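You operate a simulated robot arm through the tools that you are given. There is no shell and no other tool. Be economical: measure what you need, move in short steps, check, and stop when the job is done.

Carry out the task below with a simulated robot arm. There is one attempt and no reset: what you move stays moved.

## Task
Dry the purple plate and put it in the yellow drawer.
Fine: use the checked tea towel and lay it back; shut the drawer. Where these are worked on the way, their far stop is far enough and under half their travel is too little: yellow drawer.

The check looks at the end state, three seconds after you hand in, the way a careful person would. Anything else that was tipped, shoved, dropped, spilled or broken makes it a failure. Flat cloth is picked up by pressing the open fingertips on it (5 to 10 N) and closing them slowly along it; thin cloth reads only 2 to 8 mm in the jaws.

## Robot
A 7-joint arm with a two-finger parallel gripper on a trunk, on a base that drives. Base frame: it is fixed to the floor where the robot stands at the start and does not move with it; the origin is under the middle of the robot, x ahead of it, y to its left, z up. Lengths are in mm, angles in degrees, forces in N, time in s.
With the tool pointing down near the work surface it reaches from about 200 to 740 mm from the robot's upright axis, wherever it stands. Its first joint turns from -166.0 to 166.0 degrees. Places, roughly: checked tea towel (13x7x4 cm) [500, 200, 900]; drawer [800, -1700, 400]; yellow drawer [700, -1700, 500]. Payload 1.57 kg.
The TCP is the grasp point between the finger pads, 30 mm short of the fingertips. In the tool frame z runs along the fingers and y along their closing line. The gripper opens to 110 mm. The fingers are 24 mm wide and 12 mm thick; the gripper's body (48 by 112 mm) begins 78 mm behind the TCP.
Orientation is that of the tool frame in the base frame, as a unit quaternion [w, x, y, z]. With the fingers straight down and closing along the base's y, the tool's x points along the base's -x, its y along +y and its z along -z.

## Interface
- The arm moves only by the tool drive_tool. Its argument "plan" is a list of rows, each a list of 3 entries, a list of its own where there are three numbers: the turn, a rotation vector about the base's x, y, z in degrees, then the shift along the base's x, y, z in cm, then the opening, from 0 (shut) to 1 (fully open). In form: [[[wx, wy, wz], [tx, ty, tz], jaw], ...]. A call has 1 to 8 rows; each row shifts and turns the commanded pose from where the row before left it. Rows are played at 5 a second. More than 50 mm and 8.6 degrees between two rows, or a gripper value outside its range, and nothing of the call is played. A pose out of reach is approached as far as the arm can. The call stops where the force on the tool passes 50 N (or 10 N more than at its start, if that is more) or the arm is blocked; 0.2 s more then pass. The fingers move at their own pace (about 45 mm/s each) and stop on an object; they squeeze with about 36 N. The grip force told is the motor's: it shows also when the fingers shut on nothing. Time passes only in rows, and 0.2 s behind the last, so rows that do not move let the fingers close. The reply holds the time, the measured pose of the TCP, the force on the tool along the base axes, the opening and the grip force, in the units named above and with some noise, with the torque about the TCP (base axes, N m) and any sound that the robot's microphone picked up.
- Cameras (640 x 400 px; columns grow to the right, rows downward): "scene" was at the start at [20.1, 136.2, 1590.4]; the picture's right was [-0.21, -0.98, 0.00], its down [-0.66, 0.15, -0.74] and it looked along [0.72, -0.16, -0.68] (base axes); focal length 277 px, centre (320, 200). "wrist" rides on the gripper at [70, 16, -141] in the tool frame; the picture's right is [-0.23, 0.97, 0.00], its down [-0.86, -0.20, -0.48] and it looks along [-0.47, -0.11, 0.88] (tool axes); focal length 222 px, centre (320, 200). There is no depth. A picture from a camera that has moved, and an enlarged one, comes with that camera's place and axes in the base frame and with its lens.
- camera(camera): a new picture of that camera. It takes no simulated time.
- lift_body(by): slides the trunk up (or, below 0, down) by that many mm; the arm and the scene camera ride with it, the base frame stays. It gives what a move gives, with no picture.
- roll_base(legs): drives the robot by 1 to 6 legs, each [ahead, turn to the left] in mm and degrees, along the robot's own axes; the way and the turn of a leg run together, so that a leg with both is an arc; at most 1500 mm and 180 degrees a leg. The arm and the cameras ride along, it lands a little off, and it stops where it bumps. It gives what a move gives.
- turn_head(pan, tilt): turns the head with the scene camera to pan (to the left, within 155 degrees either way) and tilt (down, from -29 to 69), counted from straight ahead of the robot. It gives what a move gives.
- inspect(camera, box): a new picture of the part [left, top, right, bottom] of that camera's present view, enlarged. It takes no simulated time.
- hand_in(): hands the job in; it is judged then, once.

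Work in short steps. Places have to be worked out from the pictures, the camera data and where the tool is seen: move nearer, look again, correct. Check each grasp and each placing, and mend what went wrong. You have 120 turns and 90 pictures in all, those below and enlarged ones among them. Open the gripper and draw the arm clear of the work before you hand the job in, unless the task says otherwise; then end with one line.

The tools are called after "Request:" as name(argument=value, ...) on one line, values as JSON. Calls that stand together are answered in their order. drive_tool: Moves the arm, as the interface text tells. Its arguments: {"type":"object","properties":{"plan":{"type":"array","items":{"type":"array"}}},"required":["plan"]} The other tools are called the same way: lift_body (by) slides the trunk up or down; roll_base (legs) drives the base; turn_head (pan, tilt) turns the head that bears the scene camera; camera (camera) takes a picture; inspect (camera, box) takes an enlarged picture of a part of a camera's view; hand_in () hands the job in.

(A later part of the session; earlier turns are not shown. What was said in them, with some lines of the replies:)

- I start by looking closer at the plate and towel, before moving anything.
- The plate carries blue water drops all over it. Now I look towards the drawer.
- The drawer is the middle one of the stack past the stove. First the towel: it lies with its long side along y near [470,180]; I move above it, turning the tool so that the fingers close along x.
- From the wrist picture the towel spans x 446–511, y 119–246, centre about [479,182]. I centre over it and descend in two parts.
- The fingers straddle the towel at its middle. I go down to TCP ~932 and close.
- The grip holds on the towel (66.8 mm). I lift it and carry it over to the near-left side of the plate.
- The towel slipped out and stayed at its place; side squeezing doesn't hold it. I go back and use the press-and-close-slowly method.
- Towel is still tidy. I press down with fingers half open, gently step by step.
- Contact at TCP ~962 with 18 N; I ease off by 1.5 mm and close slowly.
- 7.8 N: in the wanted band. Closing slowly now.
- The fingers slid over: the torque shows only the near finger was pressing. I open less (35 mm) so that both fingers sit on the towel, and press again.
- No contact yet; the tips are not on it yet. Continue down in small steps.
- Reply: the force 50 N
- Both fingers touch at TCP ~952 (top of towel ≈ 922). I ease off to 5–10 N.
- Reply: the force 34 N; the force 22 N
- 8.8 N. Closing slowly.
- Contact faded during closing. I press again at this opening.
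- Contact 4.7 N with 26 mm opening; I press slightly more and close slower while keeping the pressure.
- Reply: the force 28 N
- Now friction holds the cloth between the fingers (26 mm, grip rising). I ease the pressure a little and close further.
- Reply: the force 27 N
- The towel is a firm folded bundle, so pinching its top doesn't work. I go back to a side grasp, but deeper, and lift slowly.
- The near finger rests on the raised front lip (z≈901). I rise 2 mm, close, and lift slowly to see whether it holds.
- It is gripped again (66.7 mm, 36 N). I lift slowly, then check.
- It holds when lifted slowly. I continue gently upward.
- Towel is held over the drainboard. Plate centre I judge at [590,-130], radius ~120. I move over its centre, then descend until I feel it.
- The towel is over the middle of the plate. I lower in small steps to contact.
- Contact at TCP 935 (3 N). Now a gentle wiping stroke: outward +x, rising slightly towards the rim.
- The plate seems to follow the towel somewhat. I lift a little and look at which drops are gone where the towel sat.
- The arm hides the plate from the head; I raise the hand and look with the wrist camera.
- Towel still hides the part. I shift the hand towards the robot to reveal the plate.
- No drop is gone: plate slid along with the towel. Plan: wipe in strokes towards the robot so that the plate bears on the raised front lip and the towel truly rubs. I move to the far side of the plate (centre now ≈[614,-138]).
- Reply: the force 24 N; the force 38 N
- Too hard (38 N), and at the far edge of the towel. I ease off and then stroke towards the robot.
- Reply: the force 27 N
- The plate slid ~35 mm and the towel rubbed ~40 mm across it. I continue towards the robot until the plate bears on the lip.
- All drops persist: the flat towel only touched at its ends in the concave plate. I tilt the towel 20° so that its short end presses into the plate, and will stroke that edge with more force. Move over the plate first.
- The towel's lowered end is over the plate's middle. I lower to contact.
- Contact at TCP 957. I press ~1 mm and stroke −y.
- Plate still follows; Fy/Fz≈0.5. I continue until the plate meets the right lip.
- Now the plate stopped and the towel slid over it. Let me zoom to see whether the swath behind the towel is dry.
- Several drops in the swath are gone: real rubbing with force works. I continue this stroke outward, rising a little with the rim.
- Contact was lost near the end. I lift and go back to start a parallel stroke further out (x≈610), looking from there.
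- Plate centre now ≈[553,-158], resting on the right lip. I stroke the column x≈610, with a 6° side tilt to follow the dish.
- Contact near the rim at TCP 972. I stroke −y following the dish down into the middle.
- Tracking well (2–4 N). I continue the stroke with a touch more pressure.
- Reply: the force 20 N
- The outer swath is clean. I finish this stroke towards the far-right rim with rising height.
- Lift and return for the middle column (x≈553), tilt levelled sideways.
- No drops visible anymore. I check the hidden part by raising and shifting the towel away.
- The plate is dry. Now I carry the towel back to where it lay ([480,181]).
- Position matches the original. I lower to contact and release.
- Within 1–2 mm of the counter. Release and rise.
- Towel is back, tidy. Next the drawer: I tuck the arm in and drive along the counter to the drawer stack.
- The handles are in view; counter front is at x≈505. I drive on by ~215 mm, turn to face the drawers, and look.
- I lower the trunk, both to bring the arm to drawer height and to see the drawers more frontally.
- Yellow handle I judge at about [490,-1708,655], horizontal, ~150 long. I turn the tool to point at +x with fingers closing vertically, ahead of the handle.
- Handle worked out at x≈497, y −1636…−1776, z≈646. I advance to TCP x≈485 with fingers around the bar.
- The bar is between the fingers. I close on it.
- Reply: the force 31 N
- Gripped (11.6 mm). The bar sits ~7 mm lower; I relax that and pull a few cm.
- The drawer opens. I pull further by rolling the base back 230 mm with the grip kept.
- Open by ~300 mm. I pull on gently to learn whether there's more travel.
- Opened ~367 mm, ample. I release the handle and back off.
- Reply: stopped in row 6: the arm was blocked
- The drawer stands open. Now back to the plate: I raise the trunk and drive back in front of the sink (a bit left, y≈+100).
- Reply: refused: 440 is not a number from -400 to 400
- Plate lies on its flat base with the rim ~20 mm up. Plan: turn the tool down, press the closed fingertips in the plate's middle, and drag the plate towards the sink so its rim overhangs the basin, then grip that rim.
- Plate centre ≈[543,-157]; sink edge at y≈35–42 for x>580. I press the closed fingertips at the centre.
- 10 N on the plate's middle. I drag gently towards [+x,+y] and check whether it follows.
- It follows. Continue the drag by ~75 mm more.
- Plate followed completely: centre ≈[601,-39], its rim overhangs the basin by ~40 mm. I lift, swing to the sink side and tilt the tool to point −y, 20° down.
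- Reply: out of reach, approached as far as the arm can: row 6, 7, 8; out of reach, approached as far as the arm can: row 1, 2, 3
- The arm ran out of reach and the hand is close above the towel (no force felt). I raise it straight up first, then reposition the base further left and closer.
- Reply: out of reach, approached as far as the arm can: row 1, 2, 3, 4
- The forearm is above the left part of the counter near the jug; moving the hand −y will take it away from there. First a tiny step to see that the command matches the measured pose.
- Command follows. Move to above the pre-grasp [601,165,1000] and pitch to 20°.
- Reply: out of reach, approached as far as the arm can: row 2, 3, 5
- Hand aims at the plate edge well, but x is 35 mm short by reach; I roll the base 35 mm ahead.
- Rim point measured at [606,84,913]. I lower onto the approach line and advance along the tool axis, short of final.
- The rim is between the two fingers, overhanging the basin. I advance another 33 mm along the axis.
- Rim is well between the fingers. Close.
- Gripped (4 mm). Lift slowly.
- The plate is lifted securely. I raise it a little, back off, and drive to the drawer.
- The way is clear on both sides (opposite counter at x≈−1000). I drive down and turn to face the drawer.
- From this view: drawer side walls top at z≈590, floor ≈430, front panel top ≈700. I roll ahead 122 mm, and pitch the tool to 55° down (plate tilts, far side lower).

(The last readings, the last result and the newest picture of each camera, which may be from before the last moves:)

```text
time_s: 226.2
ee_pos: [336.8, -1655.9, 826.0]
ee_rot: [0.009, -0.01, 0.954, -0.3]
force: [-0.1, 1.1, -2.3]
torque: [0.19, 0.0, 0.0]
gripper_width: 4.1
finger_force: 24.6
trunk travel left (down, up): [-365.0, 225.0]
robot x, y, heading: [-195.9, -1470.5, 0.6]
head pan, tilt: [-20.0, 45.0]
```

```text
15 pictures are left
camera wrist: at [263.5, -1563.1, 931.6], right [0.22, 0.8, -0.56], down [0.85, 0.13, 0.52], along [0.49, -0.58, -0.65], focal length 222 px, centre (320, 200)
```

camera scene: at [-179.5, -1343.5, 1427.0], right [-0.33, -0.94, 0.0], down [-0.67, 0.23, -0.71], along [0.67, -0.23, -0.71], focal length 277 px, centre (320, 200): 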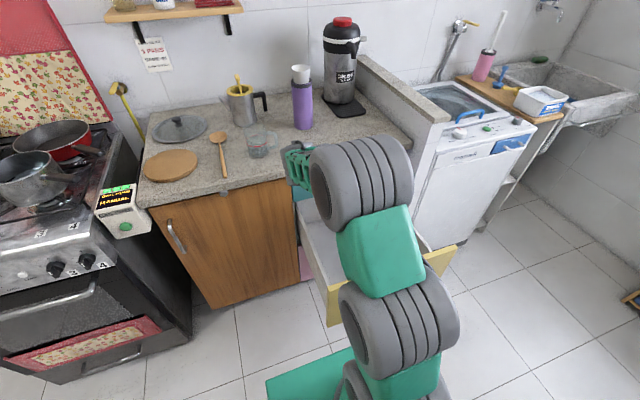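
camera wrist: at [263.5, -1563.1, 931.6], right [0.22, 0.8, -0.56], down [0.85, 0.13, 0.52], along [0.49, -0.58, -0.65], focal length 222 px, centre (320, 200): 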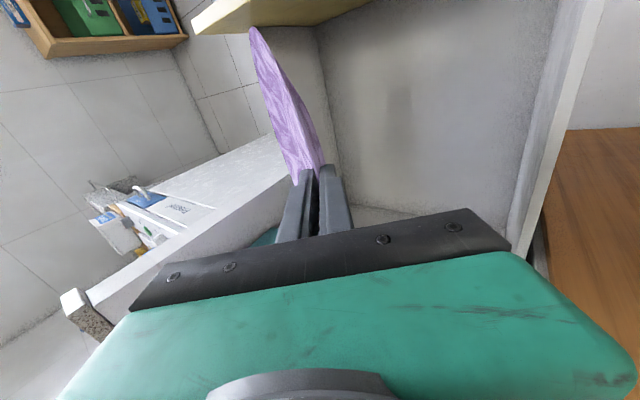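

The upper arm may come near the drawer's front panel if I lower only by trunk. I lower with the arm itself first (150 mm) and look.

Request:
drive_tool(plan=[[[0, 0, 0], [0, 0, -1], 0], [[0, 0, 0], [0, -0.2, -2], 0], [[0, 0, 0], [0, -0.2, -2.5], 0], [[0, 0, 0], [0, -0.2, -2.5], 0], [[0, 0, 0], [0, -0.2, -2.5], 0], [[0, 0, 0], [0, 0, -2.5], 0], [[0, 0, 0], [0, 0, -2], 0], [[0, 0, 0], [0, 0, 0], 0]])

Request:
camera(camera="scene")

```text
time_s: 228.1
ee_pos: [336.9, -1665.3, 674.5]
ee_rot: [0.01, -0.008, 0.954, -0.301]
force: [0.2, -0.1, -2.0]
torque: [0.18, 0.0, 0.04]
gripper_width: 3.5
finger_force: 24.4
trunk travel left (down, up): [-365.0, 225.0]
robot x, y, heading: [-196.5, -1468.2, 0.6]
head pan, tilt: [-20.0, 45.0]
```

```text
14 pictures are left
camera scene: at [-179.3, -1343.5, 1427.0], right [-0.33, -0.94, 0.0], down [-0.67, 0.23, -0.71], along [0.67, -0.23, -0.71], focal length 277 px, centre (320, 200)
```

scene: 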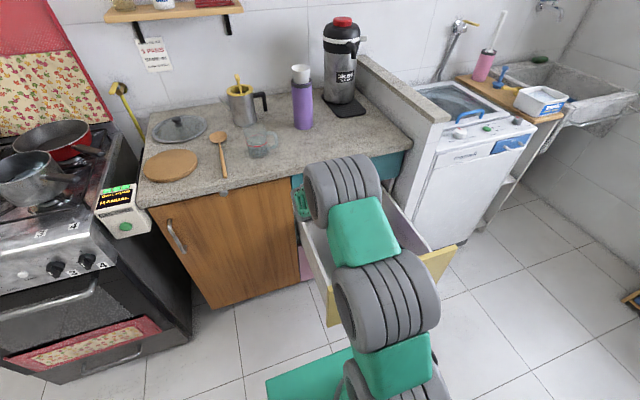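

Works. I continue down slowly towards the drawer floor, feeling for contact.

Request:
drive_tool(plan=[[[0, 0, 0], [0, 0, -1.5], 0], [[0, 0, 0], [0, 0, -1.5], 0], [[0, 0, 0], [0, 0, -1.5], 0], [[0, 0, 0], [0, 0, -1], 0], [[0, 0, 0], [0, 0, 0], 0]])

Request:
camera(camera="wrist")

```text
time_s: 229.2
ee_pos: [335.8, -1665.1, 620.4]
ee_rot: [0.009, -0.008, 0.954, -0.3]
force: [0.1, 0.2, -1.8]
torque: [0.12, 0.01, -0.02]
gripper_width: 4.1
finger_force: 24.4
trunk travel left (down, up): [-365.0, 225.0]
robot x, y, heading: [-196.7, -1469.8, 0.9]
head pan, tilt: [-20.0, 45.0]
```

```text
13 pictures are left
camera wrist: at [263.5, -1571.8, 726.5], right [0.22, 0.8, -0.56], down [0.85, 0.13, 0.52], along [0.49, -0.58, -0.65], focal length 222 px, centre (320, 200)
```

wrist: 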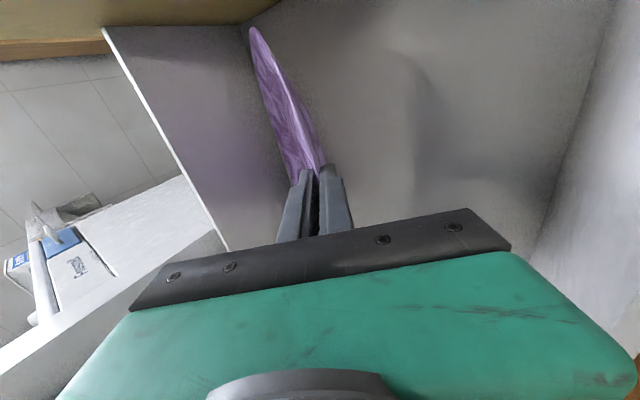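

Plate is inside the drawer box, tilted, clear of walls. Continue down in small steps to touch.

Request:
drive_tool(plan=[[[0, 0, 0], [0, 0, -0.8], 0], [[0, 0, 0], [0, 0, -0.8], 0], [[0, 0, 0], [0, 0, -0.7], 0], [[0, 0, 0], [0, 0, 0], 0]])

Request:
drive_tool(plan=[[[0, 0, 0], [0, 0, -0.5], 0], [[0, 0, 0], [0, 0, -0.5], 0], [[0, 0, 0], [0, 0, 0], 0]])

```text
time_s: 230.2
ee_pos: [338.1, -1663.9, 598.3]
ee_rot: [0.01, -0.008, 0.953, -0.302]
force: [1.0, -0.3, 0.0]
torque: [0.02, -0.04, 0.06]
gripper_width: 3.7
finger_force: 24.6
trunk travel left (down, up): [-365.0, 225.0]
robot x, y, heading: [-196.6, -1470.4, 0.6]
head pan, tilt: [-20.0, 45.0]
```

```text
time_s: 231.1
ee_pos: [338.7, -1663.2, 588.5]
ee_rot: [0.011, -0.009, 0.953, -0.301]
force: [0.6, 1.4, 2.9]
torque: [-0.56, -0.04, 0.05]
gripper_width: 3.9
finger_force: 24.4
trunk travel left (down, up): [-365.0, 225.0]
robot x, y, heading: [-193.7, -1465.7, 0.9]
head pan, tilt: [-20.0, 45.0]
```

Far rim touched the floor (≈457). I flatten the tilt while lowering: −12° pitch and −35 mm.

Request:
drive_tool(plan=[[[-3, 0, 0], [0, 0, -0.6], 0], [[-3, 0, 0], [0, 0, -0.8], 0], [[-3, 0, 0], [0, 0, -0.8], 0], [[-3, 0, 0], [0, 0, -0.8], 0], [[0, 0, 0], [0, 0, 0], 0]])

Request:
camera(camera="wrist")

Request:
camera(camera="scene")

```text
time_s: 232.2
ee_pos: [337.6, -1663.6, 558.6]
ee_rot: [0.01, -0.009, 0.917, -0.398]
force: [-0.8, 27.0, 9.2]
torque: [0.63, -0.36, 0.14]
gripper_width: 4.5
finger_force: 24.8
trunk travel left (down, up): [-365.0, 225.0]
robot x, y, heading: [-191.4, -1468.8, 0.9]
head pan, tilt: [-20.0, 45.0]
```

```text
12 pictures are left
camera wrist: at [264.1, -1551.3, 642.9], right [0.22, 0.67, -0.71], down [0.84, 0.23, 0.48], along [0.49, -0.71, -0.51], focal length 222 px, centre (320, 200)
```

wrist: 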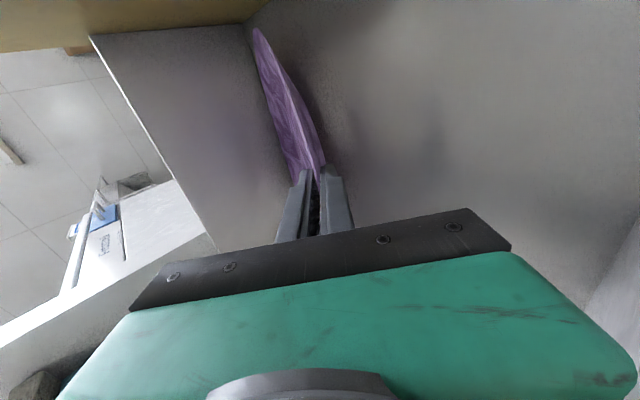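

```text
11 pictures are left
camera scene: at [-180.4, -1341.4, 1426.9], right [-0.33, -0.94, 0.0], down [-0.67, 0.23, -0.71], along [0.67, -0.23, -0.71], focal length 277 px, centre (320, 200)
```

scene: 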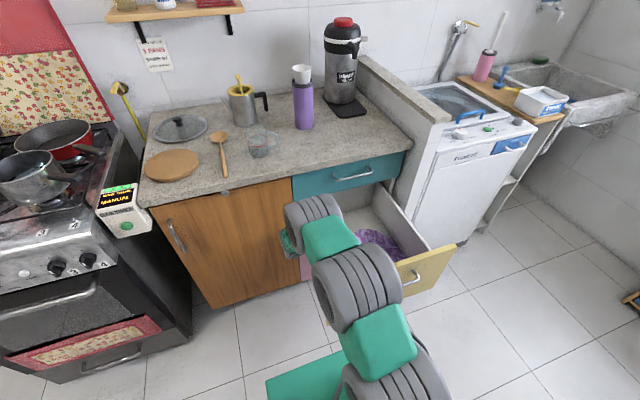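

The plate's far rim presses the right wall (27 N in y). I relieve by moving +y 10 mm.

Request:
drive_tool(plan=[[[0, 0, 0], [0, 0.5, 0], 0], [[0, 0, 0], [0, 0.5, 0], 0], [[0, 0, 0], [0, 0.2, -0.2], 0], [[0, 0, 0], [0, 0, 0], 0]])

```text
time_s: 233.2
ee_pos: [336.7, -1652.7, 555.0]
ee_rot: [0.008, -0.01, 0.917, -0.399]
force: [0.2, 0.4, -1.3]
torque: [0.24, 0.02, -0.01]
gripper_width: 3.8
finger_force: 25.0
trunk travel left (down, up): [-365.0, 225.0]
robot x, y, heading: [-194.1, -1469.3, 0.8]
head pan, tilt: [-20.0, 45.0]
```

Free again. Lower a bit more until the far rim touches.

Request:
drive_tool(plan=[[[0, 0, 0], [0, 0, -0.5], 0], [[0, 0, 0], [0, 0, -0.5], 0], [[0, 0, 0], [0, 0, 0], 0]])

```text
time_s: 234.1
ee_pos: [337.1, -1651.1, 546.5]
ee_rot: [0.009, -0.01, 0.917, -0.398]
force: [0.2, 0.8, -0.8]
torque: [0.04, 0.0, -0.01]
gripper_width: 4.0
finger_force: 24.7
trunk travel left (down, up): [-365.0, 225.0]
robot x, y, heading: [-192.9, -1469.1, 0.8]
head pan, tilt: [-20.0, 45.0]
```

Just touching. I open the fingers gradually and then draw back along the tool axis.

Request:
drive_tool(plan=[[[0, 0, 0], [0, 0, 0], 0.1], [[0, 0, 0], [0, 0, 0], 0.2], [[0, 0, 0], [0, 0, 0], 0.3], [[0, 0, 0], [0, 0, 0], 0.3], [[0, 0, 0], [0, 0.5, 0.5], 0.35], [[0, 0, 0], [0, 0.7, 0.8], 0.4], [[0, 0, 0], [0, 0.7, 1.2], 0.4], [[0, 0, 0], [0, 0.7, 1.5], 0.4]])

Request:
camera(camera="wrist")

```text
time_s: 235.5
ee_pos: [327.8, -1647.2, 558.1]
ee_rot: [-0.001, -0.005, 0.916, -0.402]
force: [-0.7, -11.7, -7.3]
torque: [-0.38, 0.11, -0.1]
gripper_width: 44.3
finger_force: 0.4
trunk travel left (down, up): [-365.0, 225.0]
robot x, y, heading: [-192.2, -1471.4, 0.1]
head pan, tilt: [-20.0, 45.0]
stopped in row 7: the force on the tool passed its limit (the readings are from after the stop); the commanded pose is now the measured one
```

```text
10 pictures are left
camera wrist: at [257.8, -1532.2, 642.6], right [0.22, 0.66, -0.72], down [0.86, 0.22, 0.47], along [0.47, -0.72, -0.52], focal length 222 px, centre (320, 200)
```

wrist: 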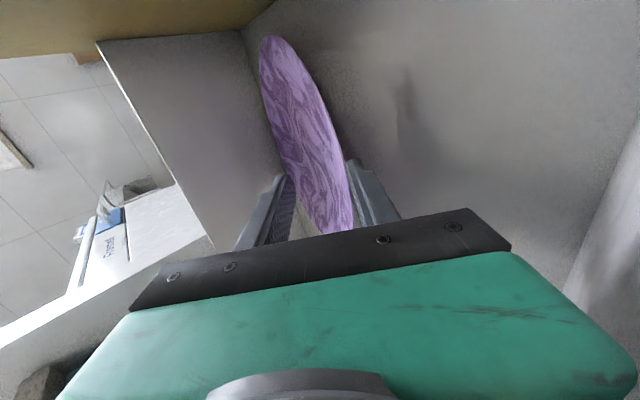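

The hand met the left wall on drawing back. I steepen the tool (rotating the body away from that wall) while rising, letting the rim slide down off the finger.

Request:
drive_tool(plan=[[[3, 0, 0], [0, -0.2, 0.3], 0.4], [[5, 0, 0], [0, 0, 0.5], 0.4], [[6, 0, 0], [0, 0, 0.5], 0.4], [[6, 0, 0], [0, 0, 0.8], 0.4], [[6, 0, 0], [0, 0, 1], 0.4], [[6, 0, 0], [0, 0, 1], 0.4], [[0, 0, 0], [0, 0, 0], 0.4]])

Request:
camera(camera="wrist")

```text
time_s: 237.1
ee_pos: [329.5, -1647.2, 601.2]
ee_rot: [0.003, -0.004, 0.991, -0.134]
force: [0.7, -0.6, 0.1]
torque: [0.02, -0.02, -0.02]
gripper_width: 44.1
finger_force: 0.0
trunk travel left (down, up): [-365.0, 225.0]
robot x, y, heading: [-197.1, -1470.5, 0.3]
head pan, tilt: [-20.0, 45.0]
```

```text
9 pictures are left
camera wrist: at [259.0, -1595.1, 732.7], right [0.22, 0.94, -0.26], down [0.85, -0.06, 0.52], along [0.47, -0.33, -0.82], focal length 222 px, centre (320, 200)
```

wrist: 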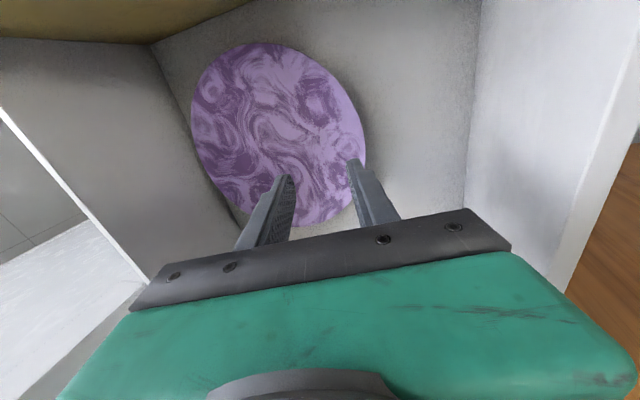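

The plate lies flat on the drawer floor. I raise the hand out and then back the robot off.

Request:
drive_tool(plan=[[[0, 0, 0], [0, 0, 2], 0.4], [[3, 0, 0], [0, 0, 4], 0.4], [[4, 0, 0], [0, 0, 4], 0.3], [[4, 0, 0], [0, 0, 4], 0.2], [[4, 0, 0], [0, 0, 4], 0.1], [[0, 0, 0], [0, 0, 4], 0], [[0, 0, 0], [0, 0, 4], 0], [[0, 0, 0], [0, 0, 2], 0]])

Request:
roll_base(legs=[[-380, 0]])

Request:
camera(camera="scene")

```text
time_s: 238.9
ee_pos: [328.7, -1644.0, 880.6]
ee_rot: [0.003, -0.004, 1.0, -0.004]
force: [-0.2, 0.6, -0.4]
torque: [-0.01, 0.01, 0.0]
gripper_width: 0.0
finger_force: 20.9
trunk travel left (down, up): [-365.0, 225.0]
robot x, y, heading: [-194.3, -1471.7, -0.0]
head pan, tilt: [-20.0, 45.0]
```

```text
time_s: 241.3
ee_pos: [-52.4, -1646.8, 881.6]
ee_rot: [0.002, -0.003, 1.0, -0.003]
force: [-0.1, 0.4, -0.6]
torque: [0.0, 0.01, 0.01]
gripper_width: 0.0
finger_force: 21.1
trunk travel left (down, up): [-365.0, 225.0]
robot x, y, heading: [-573.1, -1469.7, 0.2]
head pan, tilt: [-20.0, 45.0]
```

```text
8 pictures are left
camera scene: at [-559.1, -1345.1, 1427.0], right [-0.34, -0.94, 0.0], down [-0.67, 0.24, -0.71], along [0.67, -0.24, -0.71], focal length 277 px, centre (320, 200)
```

scene: 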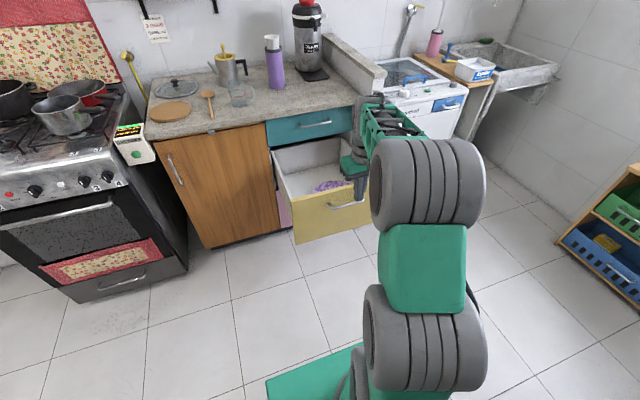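

Now to shut the drawer: I turn the closed tool to point ahead (+x), centre it on the drawer front (y≈−1712), and lower the trunk to z≈590.

Request:
drive_tool(plan=[[[0, -8.2, 0], [0, -0.8, 0], 0], [[0, -8.2, 0], [0, -0.8, 0], 0], [[0, -8.2, 0], [0, -0.8, 0], 0], [[0, -8.2, 0], [0, -0.8, 0], 0], [[0, -8.2, 0], [0, -0.8, 0], 0], [[0, -8.2, 0], [0, -0.8, 0], 0], [[0, -8.2, 0], [0, -0.8, 0], 0], [[0, -8.2, 0], [0, -0.8, 0], 0]])

Request:
drive_tool(plan=[[[0, -8.2, 0], [0, 0, 0], 0], [[0, -8.2, 0], [0, 0, 0], 0], [[0, -8, 0], [0, 0, 0], 0], [[0, 0, 0], [0, 0, 0], 0]])

Request:
lift_body(by=-295)

Request:
camera(camera="scene")

```text
time_s: 243.2
ee_pos: [-50.0, -1709.9, 880.4]
ee_rot: [0.546, -0.001, 0.838, -0.005]
force: [0.1, 0.1, 0.6]
torque: [-0.03, 0.02, -0.05]
gripper_width: 0.0
finger_force: 21.5
trunk travel left (down, up): [-365.0, 225.0]
robot x, y, heading: [-572.8, -1471.6, 0.3]
head pan, tilt: [-20.0, 45.0]
```

```text
time_s: 244.2
ee_pos: [-51.7, -1711.0, 880.6]
ee_rot: [0.71, 0.001, 0.704, -0.005]
force: [0.3, -0.2, -0.1]
torque: [0.03, 0.03, -0.01]
gripper_width: 0.0
finger_force: 21.3
trunk travel left (down, up): [-365.0, 225.0]
robot x, y, heading: [-575.2, -1470.0, 0.3]
head pan, tilt: [-20.0, 45.0]
```

```text
time_s: 247.1
ee_pos: [-51.6, -1711.3, 585.5]
ee_rot: [0.71, 0.0, 0.705, -0.005]
force: [0.4, 0.2, 0.6]
torque: [-0.01, 0.01, 0.03]
gripper_width: 0.0
finger_force: 21.7
trunk travel left (down, up): [-70.0, 520.0]
robot x, y, heading: [-572.4, -1466.5, 0.2]
head pan, tilt: [-20.0, 45.0]
```

```text
7 pictures are left
camera scene: at [-559.2, -1345.1, 1132.0], right [-0.34, -0.94, 0.0], down [-0.67, 0.24, -0.71], along [0.67, -0.24, -0.71], focal length 277 px, centre (320, 200)
```

scene: 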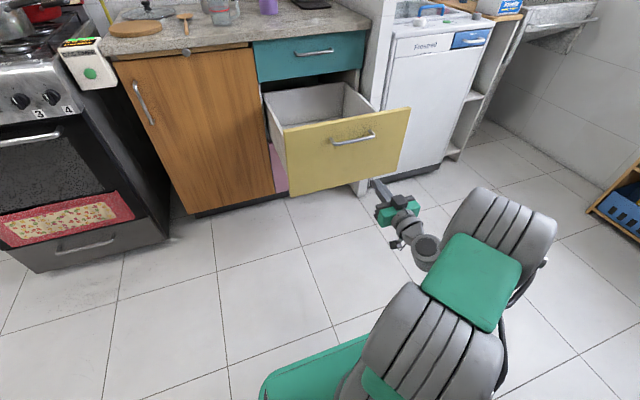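

The fist points at the drawer front below the handle. I roll ahead to push it shut, most of the way first.

Request:
roll_base(legs=[[470, 0]])

Request:
drive_tool(plan=[[[0, 0, 0], [1.5, 0, 0], 0], [[0, 0, 0], [1.5, 0, 0], 0], [[0, 0, 0], [1.5, 0, 0], 0], [[0, 0, 0], [0, 0, 0], 0]])

Request:
camera(camera="scene")

```text
time_s: 250.0
ee_pos: [429.3, -1713.9, 586.1]
ee_rot: [0.709, 0.002, 0.705, -0.007]
force: [0.4, 0.2, 0.4]
torque: [-0.01, -0.03, 0.01]
gripper_width: 0.0
finger_force: 21.4
trunk travel left (down, up): [-70.0, 520.0]
robot x, y, heading: [-91.3, -1469.7, -0.1]
head pan, tilt: [-20.0, 45.0]
```

```text
time_s: 251.0
ee_pos: [473.7, -1712.0, 586.9]
ee_rot: [0.71, 0.002, 0.705, -0.006]
force: [-0.3, -0.4, 0.8]
torque: [0.02, 0.0, -0.02]
gripper_width: 0.1
finger_force: 21.4
trunk travel left (down, up): [-70.0, 520.0]
robot x, y, heading: [-93.5, -1470.8, -0.3]
head pan, tilt: [-20.0, 45.0]
```

```text
6 pictures are left
camera scene: at [-77.4, -1344.7, 1132.0], right [-0.34, -0.94, 0.0], down [-0.66, 0.24, -0.71], along [0.66, -0.24, -0.71], focal length 277 px, centre (320, 200)
```

scene: 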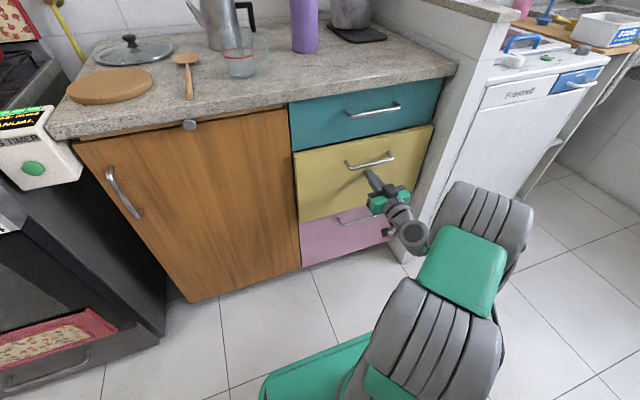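

Nearly shut. I push on until it resists.

Request:
drive_tool(plan=[[[0, 0, 0], [1, 0, 0], 0], [[0, 0, 0], [1, 0, 0], 0], [[0, 0, 0], [0.5, 0, 0], 0], [[0, 0, 0], [0, 0, 0], 0]])

```text
time_s: 252.0
ee_pos: [498.0, -1712.7, 586.8]
ee_rot: [0.709, 0.003, 0.705, -0.006]
force: [-0.3, 0.7, 0.2]
torque: [-0.02, 0.05, 0.0]
gripper_width: 0.2
finger_force: 21.4
trunk travel left (down, up): [-70.0, 520.0]
robot x, y, heading: [-90.8, -1468.8, -0.2]
head pan, tilt: [-20.0, 45.0]
```

Request:
drive_tool(plan=[[[0, 0, 0], [0.6, 0, 0], 0], [[0, 0, 0], [0.6, 0, 0], 0], [[0, 0, 0], [0.4, 0, 0], 0], [[0, 0, 0], [0, 0, 0], 0]])

Request:
inspect(camera="scene", box=[270, 80, 470, 280])

```text
time_s: 252.4
ee_pos: [498.5, -1712.9, 585.0]
ee_rot: [0.709, 0.004, 0.705, -0.004]
force: [-23.9, 5.3, 9.2]
torque: [0.18, -0.04, 0.29]
gripper_width: 0.1
finger_force: 21.2
trunk travel left (down, up): [-70.0, 520.0]
robot x, y, heading: [-95.9, -1469.6, -0.4]
head pan, tilt: [-20.0, 45.0]
stopped in row 2: the force on the tool passed its limit (the readings are from after the stop); the commanded pose is now the measured one
```

```text
2.00 times, centred on (370, 180) of scene
camera zoom: at [-79.7, -1344.2, 1132.2], right [-0.35, -0.94, 0.0], down [-0.66, 0.24, -0.71], along [0.66, -0.24, -0.71], focal length 553 px, centre (220, 240)
```

zoom: 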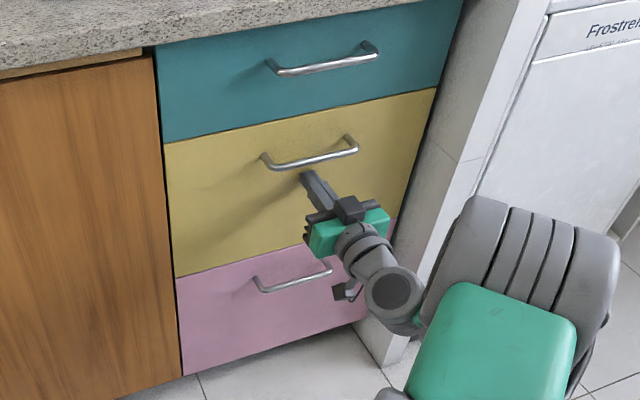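

The drawer is flush and shut (hard stop felt). I open the gripper, draw back and take a last look.

Request:
drive_tool(plan=[[[0, 0, 0], [-1, 0, 0], 0], [[0, 0, 0], [-3, 0, 0], 0], [[0, 0, 0], [-4, 0, 0], 0.3], [[0, 0, 0], [-4, 0, 0], 0.6], [[0, 0, 0], [0, 0, 0], 1], [[0, 0, 0], [0, 0, 0], 1], [[0, 0, 0], [0, 0, 0], 1]])

Request:
roll_base(legs=[[-450, 0]])

Request:
lift_body(by=300)

Request:
turn_head(pan=10, tilt=25)

Request:
camera(camera="scene")

Request:
turn_head(pan=55, tilt=25)

Request:
camera(camera="scene")

```text
time_s: 254.0
ee_pos: [383.0, -1713.0, 586.2]
ee_rot: [0.708, 0.005, 0.706, -0.005]
force: [0.5, -1.1, -1.2]
torque: [0.0, 0.05, -0.01]
gripper_width: 100.1
finger_force: 0.0
trunk travel left (down, up): [-70.0, 520.0]
robot x, y, heading: [-93.9, -1473.5, -0.3]
head pan, tilt: [-20.0, 45.0]
```

```text
time_s: 256.7
ee_pos: [-59.2, -1711.9, 586.0]
ee_rot: [0.708, 0.005, 0.706, -0.005]
force: [-0.7, -0.5, 0.3]
torque: [0.0, 0.02, 0.01]
gripper_width: 110.0
finger_force: 0.0
trunk travel left (down, up): [-70.0, 520.0]
robot x, y, heading: [-533.8, -1470.1, -0.7]
head pan, tilt: [-20.0, 45.0]
```

```text
time_s: 259.7
ee_pos: [-59.1, -1712.9, 886.4]
ee_rot: [0.708, 0.007, 0.706, -0.007]
force: [0.0, 0.7, 0.2]
torque: [0.0, -0.01, 0.0]
gripper_width: 109.9
finger_force: 0.0
trunk travel left (down, up): [-370.0, 220.0]
robot x, y, heading: [-535.5, -1469.8, -0.3]
head pan, tilt: [-20.0, 45.0]
```

```text
time_s: 260.6
ee_pos: [-59.3, -1712.4, 886.3]
ee_rot: [0.708, 0.006, 0.706, -0.007]
force: [-0.2, 0.5, 0.3]
torque: [-0.01, 0.0, 0.0]
gripper_width: 109.8
finger_force: 0.0
trunk travel left (down, up): [-370.0, 220.0]
robot x, y, heading: [-533.4, -1469.1, -0.3]
head pan, tilt: [10.0, 25.0]
```

```text
4 pictures are left
camera scene: at [-504.3, -1298.8, 1462.5], right [0.17, -0.99, 0.0], down [-0.42, -0.07, -0.91], along [0.89, 0.15, -0.42], focal length 277 px, centre (320, 200)
```

scene: 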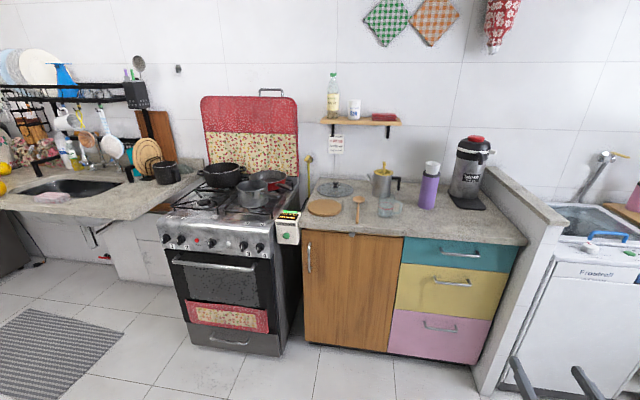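

```text
time_s: 261.7
ee_pos: [-59.1, -1713.5, 887.5]
ee_rot: [0.708, 0.006, 0.706, -0.006]
force: [-0.5, -0.5, 0.1]
torque: [-0.02, 0.0, 0.02]
gripper_width: 110.2
finger_force: 0.1
trunk travel left (down, up): [-370.0, 220.0]
robot x, y, heading: [-538.2, -1467.4, -0.5]
head pan, tilt: [55.0, 25.0]
```

```text
3 pictures are left
camera scene: at [-541.7, -1239.0, 1462.6], right [0.81, -0.58, 0.0], down [-0.25, -0.34, -0.91], along [0.53, 0.74, -0.42], focal length 277 px, centre (320, 200)
```

scene: 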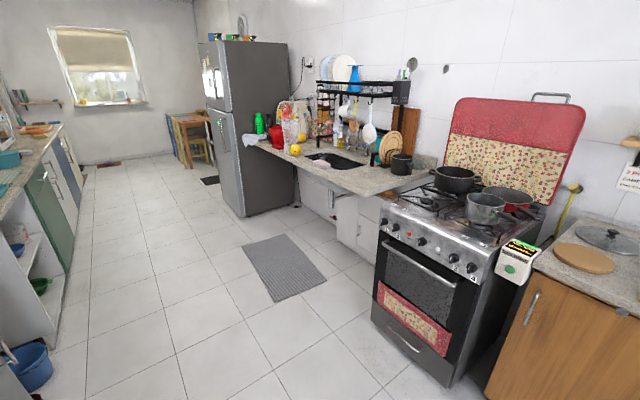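

Drawer shut, everything seems in place; one quick zoom on the counter to confirm towel and jug.

Request:
inspect(camera="scene", box=[240, 80, 440, 205])

```text
3.20 times, centred on (340, 142) of scene
camera zoom: at [-541.7, -1239.0, 1462.6], right [0.81, -0.58, 0.0], down [-0.25, -0.34, -0.91], along [0.53, 0.74, -0.42], focal length 885 px, centre (256, 384)
```

zoom: 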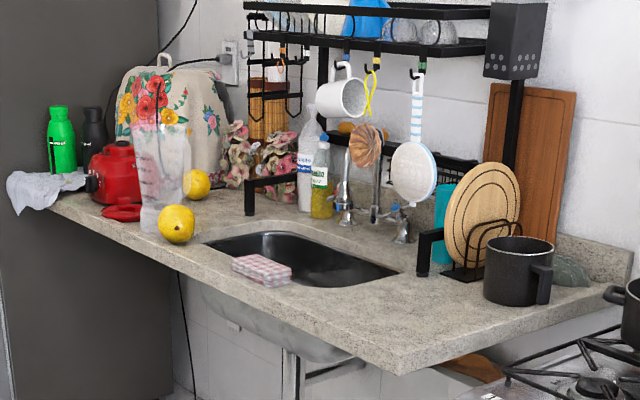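

Everything is in place: the towel is back, the jug stands, and the drawer is shut. I hand in.

Request:
hand_in()

```text
The job is handed in.
```

I dried the purple plate with the checked tea towel, laid the towel back in its place, and put the plate in the yellow drawer, which is now shut.
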